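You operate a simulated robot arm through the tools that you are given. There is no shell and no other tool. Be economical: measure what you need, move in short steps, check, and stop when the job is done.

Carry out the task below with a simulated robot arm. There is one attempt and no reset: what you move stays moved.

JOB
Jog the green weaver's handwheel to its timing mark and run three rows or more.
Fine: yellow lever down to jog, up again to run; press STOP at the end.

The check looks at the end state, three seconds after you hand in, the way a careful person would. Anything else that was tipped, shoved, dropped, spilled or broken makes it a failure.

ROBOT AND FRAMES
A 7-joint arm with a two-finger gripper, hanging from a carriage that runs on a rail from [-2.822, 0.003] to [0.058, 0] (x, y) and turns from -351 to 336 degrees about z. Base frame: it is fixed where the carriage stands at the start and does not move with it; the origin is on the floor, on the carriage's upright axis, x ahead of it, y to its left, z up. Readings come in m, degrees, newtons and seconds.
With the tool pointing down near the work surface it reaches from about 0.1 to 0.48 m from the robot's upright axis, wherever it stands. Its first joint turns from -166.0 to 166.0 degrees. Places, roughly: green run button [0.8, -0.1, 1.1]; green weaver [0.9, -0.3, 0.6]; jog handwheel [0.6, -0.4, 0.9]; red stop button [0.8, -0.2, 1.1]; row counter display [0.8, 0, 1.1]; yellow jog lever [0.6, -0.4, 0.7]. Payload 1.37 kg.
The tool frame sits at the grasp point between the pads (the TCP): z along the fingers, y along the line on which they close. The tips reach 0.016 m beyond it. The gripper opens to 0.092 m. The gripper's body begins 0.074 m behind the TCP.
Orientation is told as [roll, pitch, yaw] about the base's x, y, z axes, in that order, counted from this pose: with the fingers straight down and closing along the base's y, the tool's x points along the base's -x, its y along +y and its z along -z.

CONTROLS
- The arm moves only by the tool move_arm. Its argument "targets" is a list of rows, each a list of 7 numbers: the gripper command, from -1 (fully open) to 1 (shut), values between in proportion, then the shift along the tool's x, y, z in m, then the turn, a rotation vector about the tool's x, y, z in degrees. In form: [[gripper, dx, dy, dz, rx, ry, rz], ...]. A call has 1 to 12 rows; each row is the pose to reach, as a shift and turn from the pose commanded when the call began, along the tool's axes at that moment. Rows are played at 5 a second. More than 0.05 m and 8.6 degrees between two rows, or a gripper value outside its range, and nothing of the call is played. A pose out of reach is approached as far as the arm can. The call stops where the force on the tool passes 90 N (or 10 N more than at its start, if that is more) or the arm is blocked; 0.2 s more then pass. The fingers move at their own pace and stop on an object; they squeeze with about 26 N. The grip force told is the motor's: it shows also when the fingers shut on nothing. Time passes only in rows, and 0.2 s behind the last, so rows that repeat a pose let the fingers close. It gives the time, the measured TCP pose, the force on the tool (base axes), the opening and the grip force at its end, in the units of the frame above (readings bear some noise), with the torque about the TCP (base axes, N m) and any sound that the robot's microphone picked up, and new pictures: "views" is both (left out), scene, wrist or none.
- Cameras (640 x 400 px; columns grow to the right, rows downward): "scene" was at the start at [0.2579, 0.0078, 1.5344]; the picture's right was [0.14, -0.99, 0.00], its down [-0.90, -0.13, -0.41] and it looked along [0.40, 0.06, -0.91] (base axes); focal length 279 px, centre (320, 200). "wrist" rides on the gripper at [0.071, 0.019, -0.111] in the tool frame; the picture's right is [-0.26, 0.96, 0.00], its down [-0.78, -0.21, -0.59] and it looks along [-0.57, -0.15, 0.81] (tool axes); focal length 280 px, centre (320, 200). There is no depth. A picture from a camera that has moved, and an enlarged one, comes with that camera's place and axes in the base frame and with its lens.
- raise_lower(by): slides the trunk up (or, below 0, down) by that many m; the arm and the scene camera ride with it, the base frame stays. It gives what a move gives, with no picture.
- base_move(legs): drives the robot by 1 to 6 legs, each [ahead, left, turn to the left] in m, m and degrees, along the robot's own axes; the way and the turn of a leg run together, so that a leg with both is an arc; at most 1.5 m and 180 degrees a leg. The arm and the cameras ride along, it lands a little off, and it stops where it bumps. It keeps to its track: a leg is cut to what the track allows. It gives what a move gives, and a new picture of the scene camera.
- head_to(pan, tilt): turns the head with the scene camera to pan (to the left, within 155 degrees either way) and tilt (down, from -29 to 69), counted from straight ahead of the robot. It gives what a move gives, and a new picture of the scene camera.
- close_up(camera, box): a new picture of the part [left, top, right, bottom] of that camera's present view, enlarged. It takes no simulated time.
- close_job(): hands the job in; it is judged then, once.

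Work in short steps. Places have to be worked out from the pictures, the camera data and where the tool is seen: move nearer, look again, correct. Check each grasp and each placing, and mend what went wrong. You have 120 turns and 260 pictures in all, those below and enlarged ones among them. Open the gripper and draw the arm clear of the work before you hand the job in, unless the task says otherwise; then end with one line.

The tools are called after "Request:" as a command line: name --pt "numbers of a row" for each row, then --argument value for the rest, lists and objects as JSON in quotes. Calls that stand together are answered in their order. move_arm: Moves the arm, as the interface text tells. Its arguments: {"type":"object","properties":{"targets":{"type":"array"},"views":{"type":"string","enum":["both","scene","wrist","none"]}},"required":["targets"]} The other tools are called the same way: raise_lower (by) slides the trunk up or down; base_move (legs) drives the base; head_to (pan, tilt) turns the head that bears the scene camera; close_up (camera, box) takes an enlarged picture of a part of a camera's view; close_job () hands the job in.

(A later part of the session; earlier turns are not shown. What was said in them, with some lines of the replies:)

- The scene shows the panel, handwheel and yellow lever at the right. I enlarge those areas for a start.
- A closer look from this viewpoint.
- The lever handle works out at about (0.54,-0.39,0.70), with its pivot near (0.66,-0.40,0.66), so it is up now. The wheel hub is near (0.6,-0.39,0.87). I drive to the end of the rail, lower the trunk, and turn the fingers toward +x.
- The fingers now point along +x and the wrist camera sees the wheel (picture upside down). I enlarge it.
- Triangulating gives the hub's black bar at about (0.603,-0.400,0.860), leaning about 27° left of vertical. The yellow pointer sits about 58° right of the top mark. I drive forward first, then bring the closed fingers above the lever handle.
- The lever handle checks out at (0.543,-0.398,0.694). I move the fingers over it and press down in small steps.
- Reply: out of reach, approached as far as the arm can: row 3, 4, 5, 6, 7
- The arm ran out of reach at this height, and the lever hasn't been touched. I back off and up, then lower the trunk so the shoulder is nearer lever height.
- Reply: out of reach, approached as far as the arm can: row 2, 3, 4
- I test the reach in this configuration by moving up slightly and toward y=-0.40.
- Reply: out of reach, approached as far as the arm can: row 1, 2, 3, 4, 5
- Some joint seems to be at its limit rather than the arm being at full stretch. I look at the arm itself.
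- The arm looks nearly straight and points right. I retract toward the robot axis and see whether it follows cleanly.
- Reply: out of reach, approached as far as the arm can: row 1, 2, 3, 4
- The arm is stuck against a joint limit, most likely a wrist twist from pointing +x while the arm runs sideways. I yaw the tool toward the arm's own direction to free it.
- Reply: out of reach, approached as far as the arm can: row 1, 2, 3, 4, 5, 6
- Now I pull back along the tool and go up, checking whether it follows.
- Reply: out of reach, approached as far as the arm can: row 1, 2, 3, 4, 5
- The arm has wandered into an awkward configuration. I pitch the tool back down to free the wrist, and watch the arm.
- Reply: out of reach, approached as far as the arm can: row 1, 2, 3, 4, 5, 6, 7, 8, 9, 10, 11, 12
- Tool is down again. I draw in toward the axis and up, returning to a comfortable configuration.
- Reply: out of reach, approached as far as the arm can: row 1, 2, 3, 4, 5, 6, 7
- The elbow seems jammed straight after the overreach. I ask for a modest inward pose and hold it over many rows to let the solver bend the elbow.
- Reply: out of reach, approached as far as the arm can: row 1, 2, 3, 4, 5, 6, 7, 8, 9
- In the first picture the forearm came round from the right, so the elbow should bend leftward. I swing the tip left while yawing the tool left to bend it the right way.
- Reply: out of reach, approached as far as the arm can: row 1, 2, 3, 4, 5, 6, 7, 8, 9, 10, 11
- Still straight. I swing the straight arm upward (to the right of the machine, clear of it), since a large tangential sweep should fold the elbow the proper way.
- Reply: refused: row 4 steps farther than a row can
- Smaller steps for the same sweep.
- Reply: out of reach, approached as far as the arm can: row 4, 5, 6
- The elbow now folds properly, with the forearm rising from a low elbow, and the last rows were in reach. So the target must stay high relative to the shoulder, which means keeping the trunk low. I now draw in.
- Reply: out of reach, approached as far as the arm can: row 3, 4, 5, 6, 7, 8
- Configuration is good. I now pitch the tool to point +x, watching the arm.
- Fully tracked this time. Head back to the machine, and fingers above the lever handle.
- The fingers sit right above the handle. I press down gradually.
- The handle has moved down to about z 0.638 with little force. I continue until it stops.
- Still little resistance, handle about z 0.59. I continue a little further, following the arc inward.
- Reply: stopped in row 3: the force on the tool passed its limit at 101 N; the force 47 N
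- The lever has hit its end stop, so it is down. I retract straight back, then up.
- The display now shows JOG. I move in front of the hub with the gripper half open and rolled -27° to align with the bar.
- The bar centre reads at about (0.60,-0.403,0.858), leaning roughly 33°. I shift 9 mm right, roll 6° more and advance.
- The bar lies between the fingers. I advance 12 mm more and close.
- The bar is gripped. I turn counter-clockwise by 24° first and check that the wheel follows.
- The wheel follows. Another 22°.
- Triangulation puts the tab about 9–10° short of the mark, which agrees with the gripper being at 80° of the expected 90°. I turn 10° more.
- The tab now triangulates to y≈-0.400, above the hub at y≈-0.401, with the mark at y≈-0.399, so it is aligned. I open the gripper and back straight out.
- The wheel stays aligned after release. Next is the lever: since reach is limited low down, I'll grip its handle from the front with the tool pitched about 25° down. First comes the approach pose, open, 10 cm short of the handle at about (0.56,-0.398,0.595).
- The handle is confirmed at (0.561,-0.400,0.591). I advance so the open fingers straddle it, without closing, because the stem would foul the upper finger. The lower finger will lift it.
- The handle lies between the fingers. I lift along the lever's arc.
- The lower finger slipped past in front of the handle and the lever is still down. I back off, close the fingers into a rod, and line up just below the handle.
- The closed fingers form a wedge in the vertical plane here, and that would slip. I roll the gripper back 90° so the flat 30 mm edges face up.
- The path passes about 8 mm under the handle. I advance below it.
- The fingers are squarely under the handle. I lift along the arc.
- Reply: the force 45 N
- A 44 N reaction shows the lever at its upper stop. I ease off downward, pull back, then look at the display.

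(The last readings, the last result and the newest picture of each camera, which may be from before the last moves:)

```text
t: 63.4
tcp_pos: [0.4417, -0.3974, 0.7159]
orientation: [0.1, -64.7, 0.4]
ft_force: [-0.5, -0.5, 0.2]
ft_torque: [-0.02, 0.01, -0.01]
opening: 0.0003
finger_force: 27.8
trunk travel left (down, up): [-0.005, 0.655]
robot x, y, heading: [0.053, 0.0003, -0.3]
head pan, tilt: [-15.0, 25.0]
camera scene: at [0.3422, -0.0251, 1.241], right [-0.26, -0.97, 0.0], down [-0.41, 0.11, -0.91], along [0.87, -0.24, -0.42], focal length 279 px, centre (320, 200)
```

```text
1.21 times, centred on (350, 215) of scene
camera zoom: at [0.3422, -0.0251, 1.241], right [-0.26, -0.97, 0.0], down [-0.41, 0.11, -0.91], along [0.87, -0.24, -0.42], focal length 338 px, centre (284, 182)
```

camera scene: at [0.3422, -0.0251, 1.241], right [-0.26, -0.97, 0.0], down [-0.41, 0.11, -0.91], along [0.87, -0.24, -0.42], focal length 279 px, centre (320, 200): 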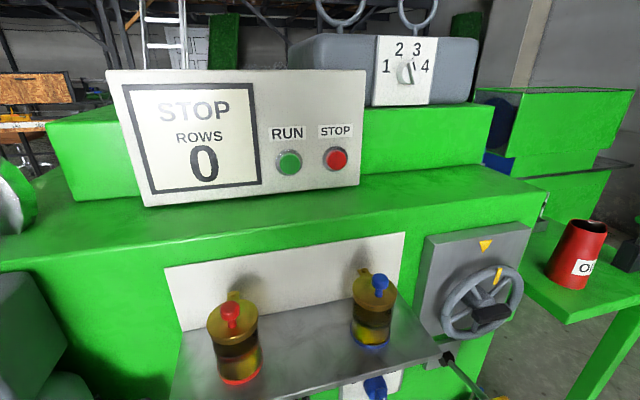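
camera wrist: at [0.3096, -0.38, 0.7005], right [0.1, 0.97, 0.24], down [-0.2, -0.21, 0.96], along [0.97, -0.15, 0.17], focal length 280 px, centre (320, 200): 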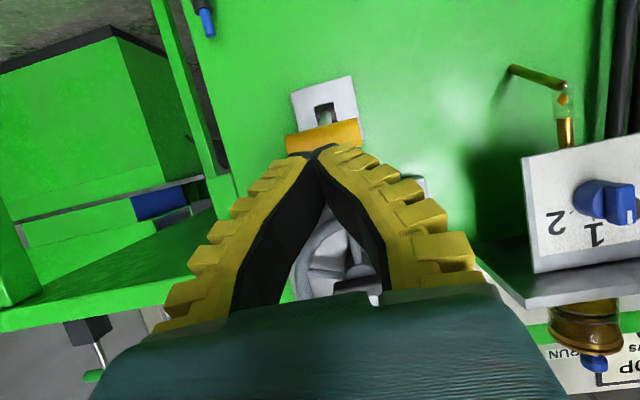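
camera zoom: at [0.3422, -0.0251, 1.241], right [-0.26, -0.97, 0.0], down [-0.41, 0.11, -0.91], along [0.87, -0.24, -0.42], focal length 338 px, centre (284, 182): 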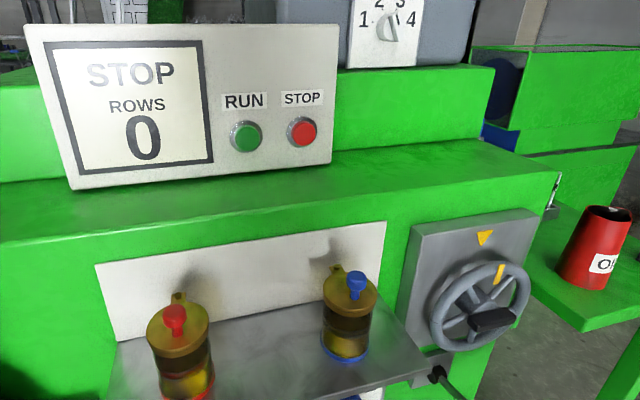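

The display reads STOP with ROWS 0. I place RUN at about (0.785,-0.093,1.104) and STOP at about (0.785,-0.176,1.104). I raise the trunk 0.245 m and bring the closed fingers level in front of RUN.

Request:
raise_lower --by 0.245

Request:
move_arm --pt "1 -0.015 0.034 -0.02 0 -3 0" --pt "1 -0.03 0.068 -0.03 0 -6 0" --pt "1 -0.045 0.1 -0.04 0 -9 0" --pt "1 -0.06 0.134 -0.05 0 -12 0" --pt "1 -0.075 0.168 -0.05 0 -15 0" --pt "1 -0.09 0.2 -0.05 0 -18 0" --pt "1 -0.105 0.234 -0.05 0 -21 0" --pt "1 -0.118 0.268 -0.05 0 -24 0" --pt "1 -0.131 0.3 -0.051 0 -25.3 0" --views "both"

```text
t: 66.0
tcp_pos: [0.4402, -0.3981, 0.9608]
orientation: [0.1, -64.6, 0.4]
ft_force: [-0.1, -0.4, -0.1]
ft_torque: [0.0, 0.02, 0.0]
opening: 0.0003
finger_force: 27.7
trunk travel left (down, up): [-0.25, 0.41]
robot x, y, heading: [0.0548, -0.002, -0.2]
head pan, tilt: [-15.0, 25.0]
```

```text
t: 68.0
tcp_pos: [0.4531, -0.0997, 1.1027]
orientation: [144.3, -89.9, -143.8]
ft_force: [0.6, 0.1, -0.3]
ft_torque: [0.0, 0.02, 0.02]
opening: 0.0
finger_force: 28.0
trunk travel left (down, up): [-0.25, 0.41]
robot x, y, heading: [0.0556, 0.0008, -0.0]
head pan, tilt: [-15.0, 25.0]
camera scene: at [0.3422, -0.025, 1.4861], right [-0.26, -0.97, 0.0], down [-0.41, 0.11, -0.91], along [0.88, -0.24, -0.42], focal length 279 px, centre (320, 200)
camera wrist: at [0.341, -0.0817, 1.0322], right [-0.01, 0.96, 0.26], down [-0.59, -0.22, 0.78], along [0.81, -0.15, 0.57], focal length 280 px, centre (320, 200)
```

scene: 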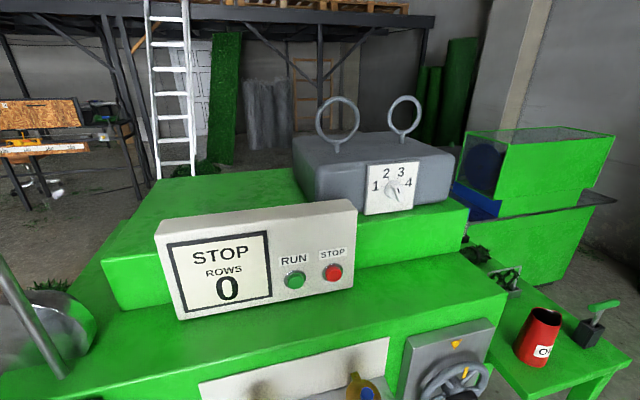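
wrist: 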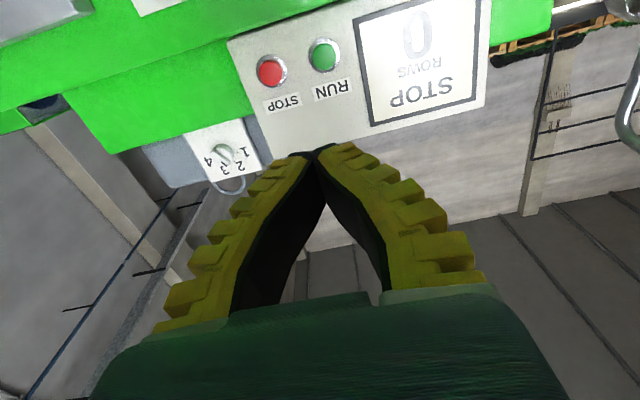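

Refined: RUN (0.788,-0.093,1.100), STOP (0.788,-0.174,1.100). I approach RUN to about 2–3 cm.

Request:
move_arm --pt "1 0.001 0.003 0.045 0 0 0" --pt "1 0.002 0.006 0.09 0 0 0" --pt "1 0.0027 0.0067 0.135 0 0 0" --pt "1 0.0027 0.0067 0.18 0 0 0" --pt "1 0.0027 0.0067 0.22 0 0 0" --pt "1 0.0027 0.0067 0.26 0 0 0" --pt "1 0.0027 0.0067 0.288 0 0 0" --views "both"

Request:
close_up --camera "scene" --box '[140, 190, 380, 340]'

```text
t: 69.5
tcp_pos: [0.7367, -0.0871, 1.098]
orientation: [151.2, -90.0, -150.8]
ft_force: [-0.1, -0.2, -0.2]
ft_torque: [-0.02, -0.04, -0.01]
opening: 0.0
finger_force: 27.4
trunk travel left (down, up): [-0.25, 0.41]
robot x, y, heading: [0.052, 0.0012, -0.1]
head pan, tilt: [-15.0, 25.0]
camera scene: at [0.3425, -0.025, 1.4862], right [-0.26, -0.97, 0.0], down [-0.41, 0.11, -0.91], along [0.88, -0.24, -0.42], focal length 279 px, centre (320, 200)
camera wrist: at [0.6259, -0.0694, 1.0287], right [-0.01, 0.96, 0.26], down [-0.59, -0.22, 0.78], along [0.81, -0.15, 0.57], focal length 280 px, centre (320, 200)
```

scene: 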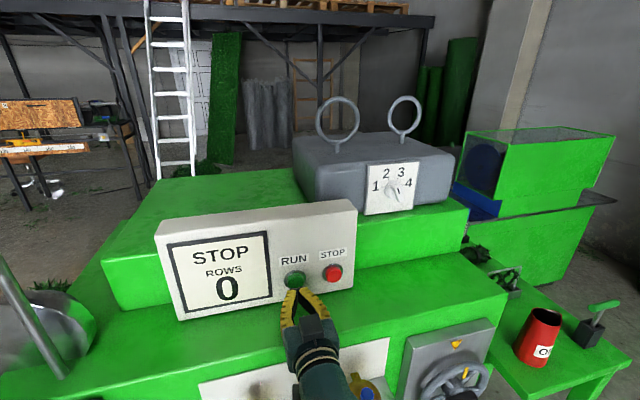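
wrist: 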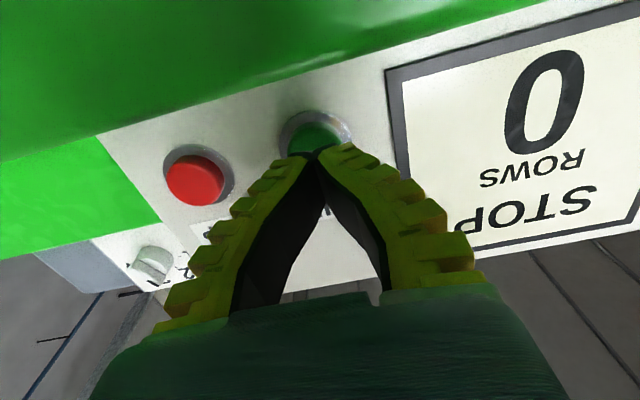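

```text
2.67 times, centred on (260, 265) of scene
camera zoom: at [0.3425, -0.025, 1.4862], right [-0.26, -0.97, 0.0], down [-0.41, 0.11, -0.91], along [0.88, -0.24, -0.42], focal length 745 px, centre (480, 27)
```

zoom: 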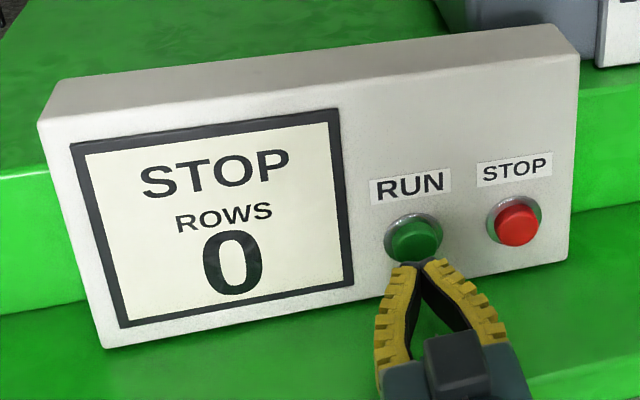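

RUN refines to about (0.785,-0.091,1.095). I nudge over and press in small steps.

Request:
move_arm --pt "1 0.002 -0.004 0.015 0 0 0" --pt "1 0.002 -0.004 0.025 0 0 0" --pt "1 0.002 -0.004 0.031 0 0 0" --pt "1 0.002 -0.004 0.036 0 0 0" --pt "1 0.002 -0.004 0.04 0 0 0" --views "none"

Request:
close_up --camera "scene" --box '[140, 190, 380, 340]'

```text
t: 70.8
tcp_pos: [0.773, -0.0939, 1.095]
orientation: [-150.8, -90.0, 151.1]
ft_force: [-31.7, 0.0, 7.1]
ft_torque: [-0.03, -0.06, -0.04]
opening: 0.0059
finger_force: 28.1
trunk travel left (down, up): [-0.25, 0.41]
robot x, y, heading: [0.0527, -0.0017, 0.1]
head pan, tilt: [-15.0, 25.0]
heard: click
```

```text
2.67 times, centred on (260, 265) of scene
camera zoom: at [0.3393, -0.025, 1.4852], right [-0.26, -0.97, 0.0], down [-0.41, 0.11, -0.9], along [0.87, -0.24, -0.43], focal length 745 px, centre (480, 27)
```

zoom: 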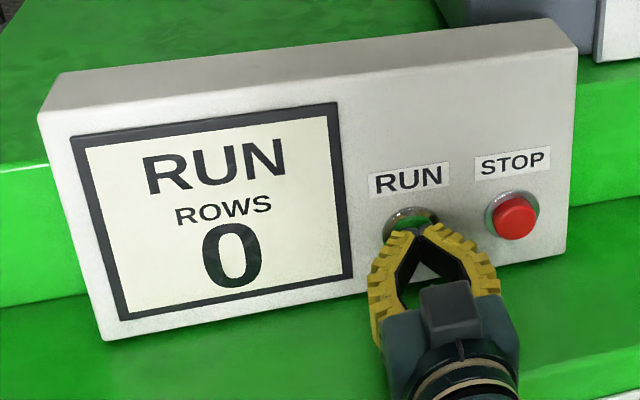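

It clicked and the display shows RUN. I back off, move in front of STOP, and check the rows.

Request:
move_arm --pt "1 0 0 -0.025 0 0 0" --pt "1 0 -0.04 -0.045 0 0 0" --pt "1 -0.002 -0.08 -0.042 0 0 0" --pt "1 -0.003 -0.081 -0.035 0 0 0" --views "wrist"

Request:
close_up --camera "scene" --box '[140, 190, 380, 340]'

```text
t: 71.8
tcp_pos: [0.7432, -0.1721, 1.0968]
orientation: [45.7, -90.0, -45.2]
ft_force: [0.0, 0.7, 0.1]
ft_torque: [-0.01, 0.0, -0.03]
opening: 0.0
finger_force: 27.7
trunk travel left (down, up): [-0.25, 0.41]
robot x, y, heading: [0.0523, 0.0008, 0.2]
head pan, tilt: [-15.0, 25.0]
camera wrist: at [0.632, -0.1544, 1.0283], right [-0.01, 0.96, 0.26], down [-0.59, -0.22, 0.78], along [0.81, -0.15, 0.57], focal length 280 px, centre (320, 200)
```

wrist: 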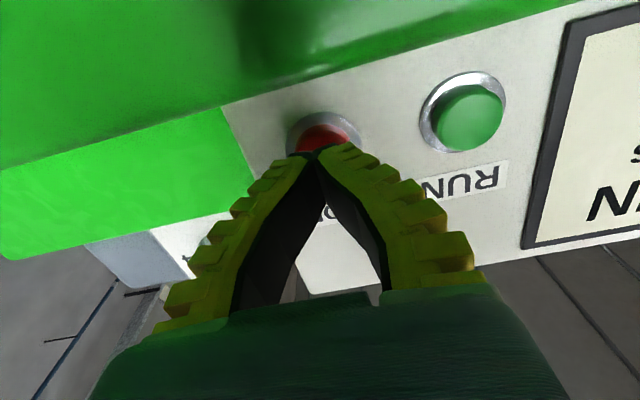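

```text
2.67 times, centred on (260, 265) of scene
camera zoom: at [0.3423, -0.0251, 1.4861], right [-0.26, -0.97, 0.0], down [-0.41, 0.11, -0.91], along [0.88, -0.24, -0.42], focal length 745 px, centre (480, 27)
```

zoom: 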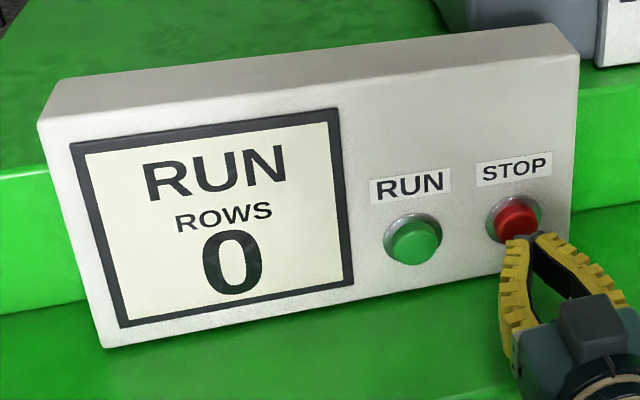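

I'm poised at STOP while the machine runs. I wait and watch the counter.

Request:
move_arm --pt "1 0 0 0 0 0 0" --pt "1 0 0 0 0 0 0" --pt "1 0 0 0 0 0 0" --pt "1 0 0 0 0 0 0" --pt "1 0 0 0 0 0 0" --pt "1 0 0 0 0 0 0" --pt "1 0 0 0 0 0 0" --pt "1 0 0 0 0 0 0" --pt "1 0 0 0 0 0 0" --pt "1 0 0 0 0 0 0" --views "scene"

Request:
close_up --camera "scene" --box '[140, 190, 380, 340]'

```text
t: 74.0
tcp_pos: [0.7439, -0.1723, 1.0981]
orientation: [94.9, -90.0, -94.5]
ft_force: [-0.2, -0.6, 0.4]
ft_torque: [0.01, -0.01, -0.02]
opening: 0.0001
finger_force: 28.4
trunk travel left (down, up): [-0.25, 0.41]
robot x, y, heading: [0.0586, 0.0027, -0.2]
head pan, tilt: [-15.0, 25.0]
camera scene: at [0.3422, -0.025, 1.4861], right [-0.26, -0.97, 0.0], down [-0.41, 0.11, -0.91], along [0.88, -0.24, -0.42], focal length 279 px, centre (320, 200)
```

scene: 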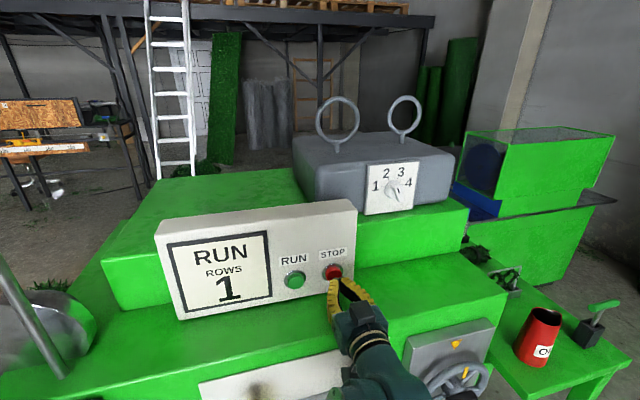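

```text
2.67 times, centred on (260, 265) of scene
camera zoom: at [0.3422, -0.025, 1.4861], right [-0.26, -0.97, 0.0], down [-0.41, 0.11, -0.91], along [0.88, -0.24, -0.42], focal length 745 px, centre (480, 27)
```

zoom: 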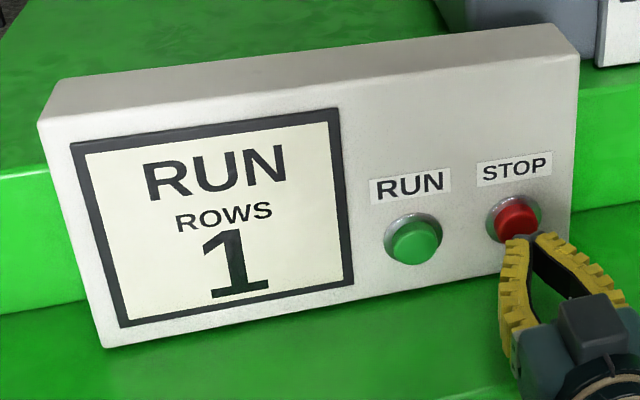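

Rows are counting, 1 so far. I keep waiting.

Request:
move_arm --pt "1 0 0 0 0 0 0" --pt "1 0 0 0 0 0 0" --pt "1 0 0 0 0 0 0" --pt "1 0 0 0 0 0 0" --pt "1 0 0 0 0 0 0" --pt "1 0 0 0 0 0 0" --pt "1 0 0 0 0 0 0" --pt "1 0 0 0 0 0 0" --pt "1 0 0 0 0 0 0" --pt "1 0 0 0 0 0 0" --pt "1 0 0 0 0 0 0" --pt "1 0 0 0 0 0 0" --views "none"

Request:
move_arm --pt "1 0 0 0 0 0 0" --pt "1 0 0 0 0 0 0" --pt "1 0 0 0 0 0 0" --pt "1 0 0 0 0 0 0" --pt "1 0 0 0 0 0 0" --pt "1 0 0 0 0 0 0" --pt "1 0 0 0 0 0 0" --pt "1 0 0 0 0 0 0" --views "scene"

```text
t: 76.5
tcp_pos: [0.7435, -0.1721, 1.0976]
orientation: [93.0, -89.9, -92.5]
ft_force: [0.4, -0.3, 0.3]
ft_torque: [-0.03, 0.01, -0.03]
opening: 0.0
finger_force: 27.7
trunk travel left (down, up): [-0.25, 0.41]
robot x, y, heading: [0.05, 0.0018, -0.2]
head pan, tilt: [-15.0, 25.0]
```

```text
t: 78.3
tcp_pos: [0.7435, -0.1722, 1.0985]
orientation: [95.2, -90.0, -94.8]
ft_force: [0.2, -0.5, 0.2]
ft_torque: [-0.02, -0.01, 0.0]
opening: 0.0003
finger_force: 28.4
trunk travel left (down, up): [-0.25, 0.41]
robot x, y, heading: [0.0588, -0.0028, -0.1]
head pan, tilt: [-15.0, 25.0]
camera scene: at [0.3422, -0.025, 1.4861], right [-0.26, -0.97, 0.0], down [-0.41, 0.11, -0.91], along [0.88, -0.24, -0.42], focal length 279 px, centre (320, 200)
```

scene: 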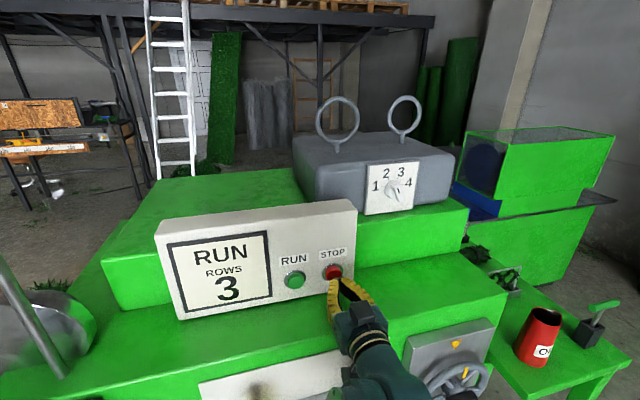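

Three rows are done. I let one more run for margin, then press STOP.

Request:
move_arm --pt "1 0 0 0 0 0 0" --pt "1 0 0 0 0 0 0" --pt "1 0 0 0 0 0 0" --pt "1 0 0 0 0 0 0" --pt "1 0 0 0 0 0 0" --pt "1 0.001 0.0 0.012 0 0 0" --pt "1 0.001 0 0.02 0 0 0" --pt "1 0.001 0 0.025 0 0 0" --pt "1 0.001 0 0.03 0 0 0" --pt "1 0.001 0 0.034 0 0 0" --views "scene"

Request:
close_up --camera "scene" --box '[140, 190, 380, 340]'

```text
t: 80.5
tcp_pos: [0.7726, -0.1748, 1.0959]
orientation: [-70.1, -89.9, 70.5]
ft_force: [-30.7, 0.6, 6.4]
ft_torque: [0.01, -0.06, -0.03]
opening: 0.006
finger_force: 28.2
trunk travel left (down, up): [-0.25, 0.41]
robot x, y, heading: [0.0547, 0.0008, 0.1]
head pan, tilt: [-15.0, 25.0]
heard: click
camera scene: at [0.3393, -0.0251, 1.4852], right [-0.26, -0.97, 0.0], down [-0.41, 0.11, -0.9], along [0.87, -0.24, -0.43], focal length 279 px, centre (320, 200)
```

scene: 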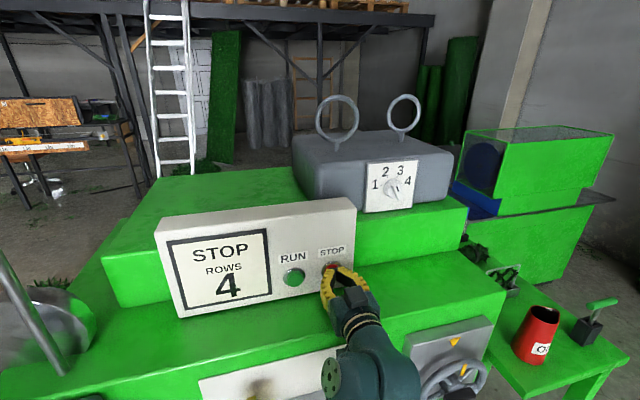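

```text
2.67 times, centred on (260, 265) of scene
camera zoom: at [0.3393, -0.0251, 1.4852], right [-0.26, -0.97, 0.0], down [-0.41, 0.11, -0.9], along [0.87, -0.24, -0.43], focal length 745 px, centre (480, 27)
```

zoom: 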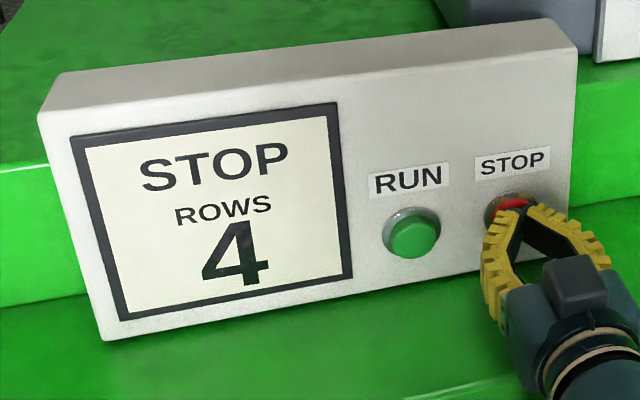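

STOP with 4 rows. I back off, open the gripper, draw well clear, and look at everything once more.

Request:
move_arm --pt "1 0 0 -0.03 0 0 0" --pt "1 0 0 -0.075 0 0 0" --pt "0 0 0 -0.12 0 0 0" --pt "-1 0 0 -0.165 0 0 0" --pt "-1 0 0 -0.21 0 0 0" --pt "-1 0 0 -0.255 0 0 0" --pt "-1 0 0 -0.3 0 0 0" --pt "-1 0 0 -0.34 0 0 0" --views "none"

Request:
head_to --pan -25 --tilt 42

Request:
close_up --camera "scene" --box '[300, 150, 500, 340]'

```text
t: 82.3
tcp_pos: [0.4361, -0.1777, 1.0969]
orientation: [157.6, -90.0, -157.1]
ft_force: [-0.8, 0.3, -0.1]
ft_torque: [0.0, -0.03, -0.01]
opening: 0.0918
finger_force: 0.0
trunk travel left (down, up): [-0.25, 0.41]
robot x, y, heading: [0.0536, -0.0035, -0.1]
head pan, tilt: [-15.0, 25.0]
```

```text
t: 83.2
tcp_pos: [0.4371, -0.1779, 1.0955]
orientation: [106.7, -89.9, -106.2]
ft_force: [-0.8, 1.2, 0.1]
ft_torque: [0.03, 0.01, 0.03]
opening: 0.0918
finger_force: 0.1
trunk travel left (down, up): [-0.25, 0.41]
robot x, y, heading: [0.0529, 0.0017, -0.1]
head pan, tilt: [-25.0, 42.0]
camera scene: at [0.3291, -0.0364, 1.4599], right [-0.42, -0.91, 0.0], down [-0.61, 0.28, -0.74], along [0.67, -0.31, -0.67], focal length 279 px, centre (320, 200)
```

scene: 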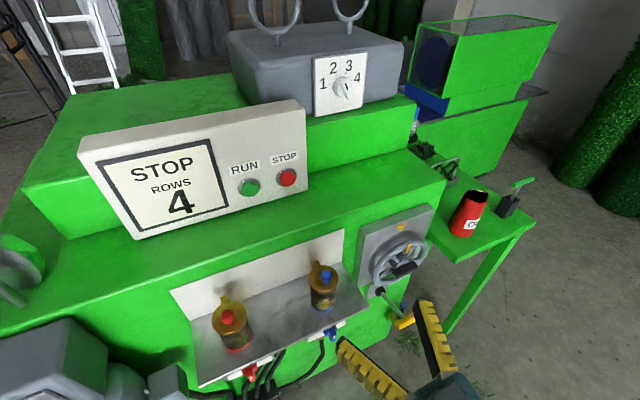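

```text
2.11 times, centred on (400, 245) of scene
camera zoom: at [0.3291, -0.0364, 1.4599], right [-0.42, -0.91, 0.0], down [-0.61, 0.28, -0.74], along [0.67, -0.31, -0.67], focal length 588 px, centre (152, 105)
```

zoom: 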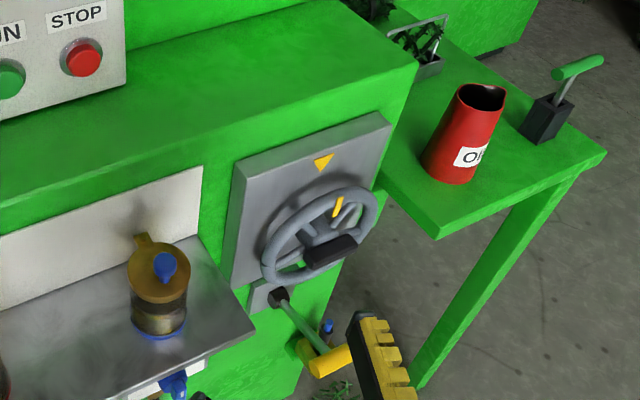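

The display reads STOP with 4 rows, the lever is up, the wheel is at its mark, nothing else has been disturbed, and the arm is clear with the gripper open. I hand in.

Request:
close_job

```text
The job is handed in.
```

The handwheel is at its timing mark, the weaver ran 4 rows with the lever back up, and I pressed STOP, so the display reads STOP. The arm is clear with the gripper open.
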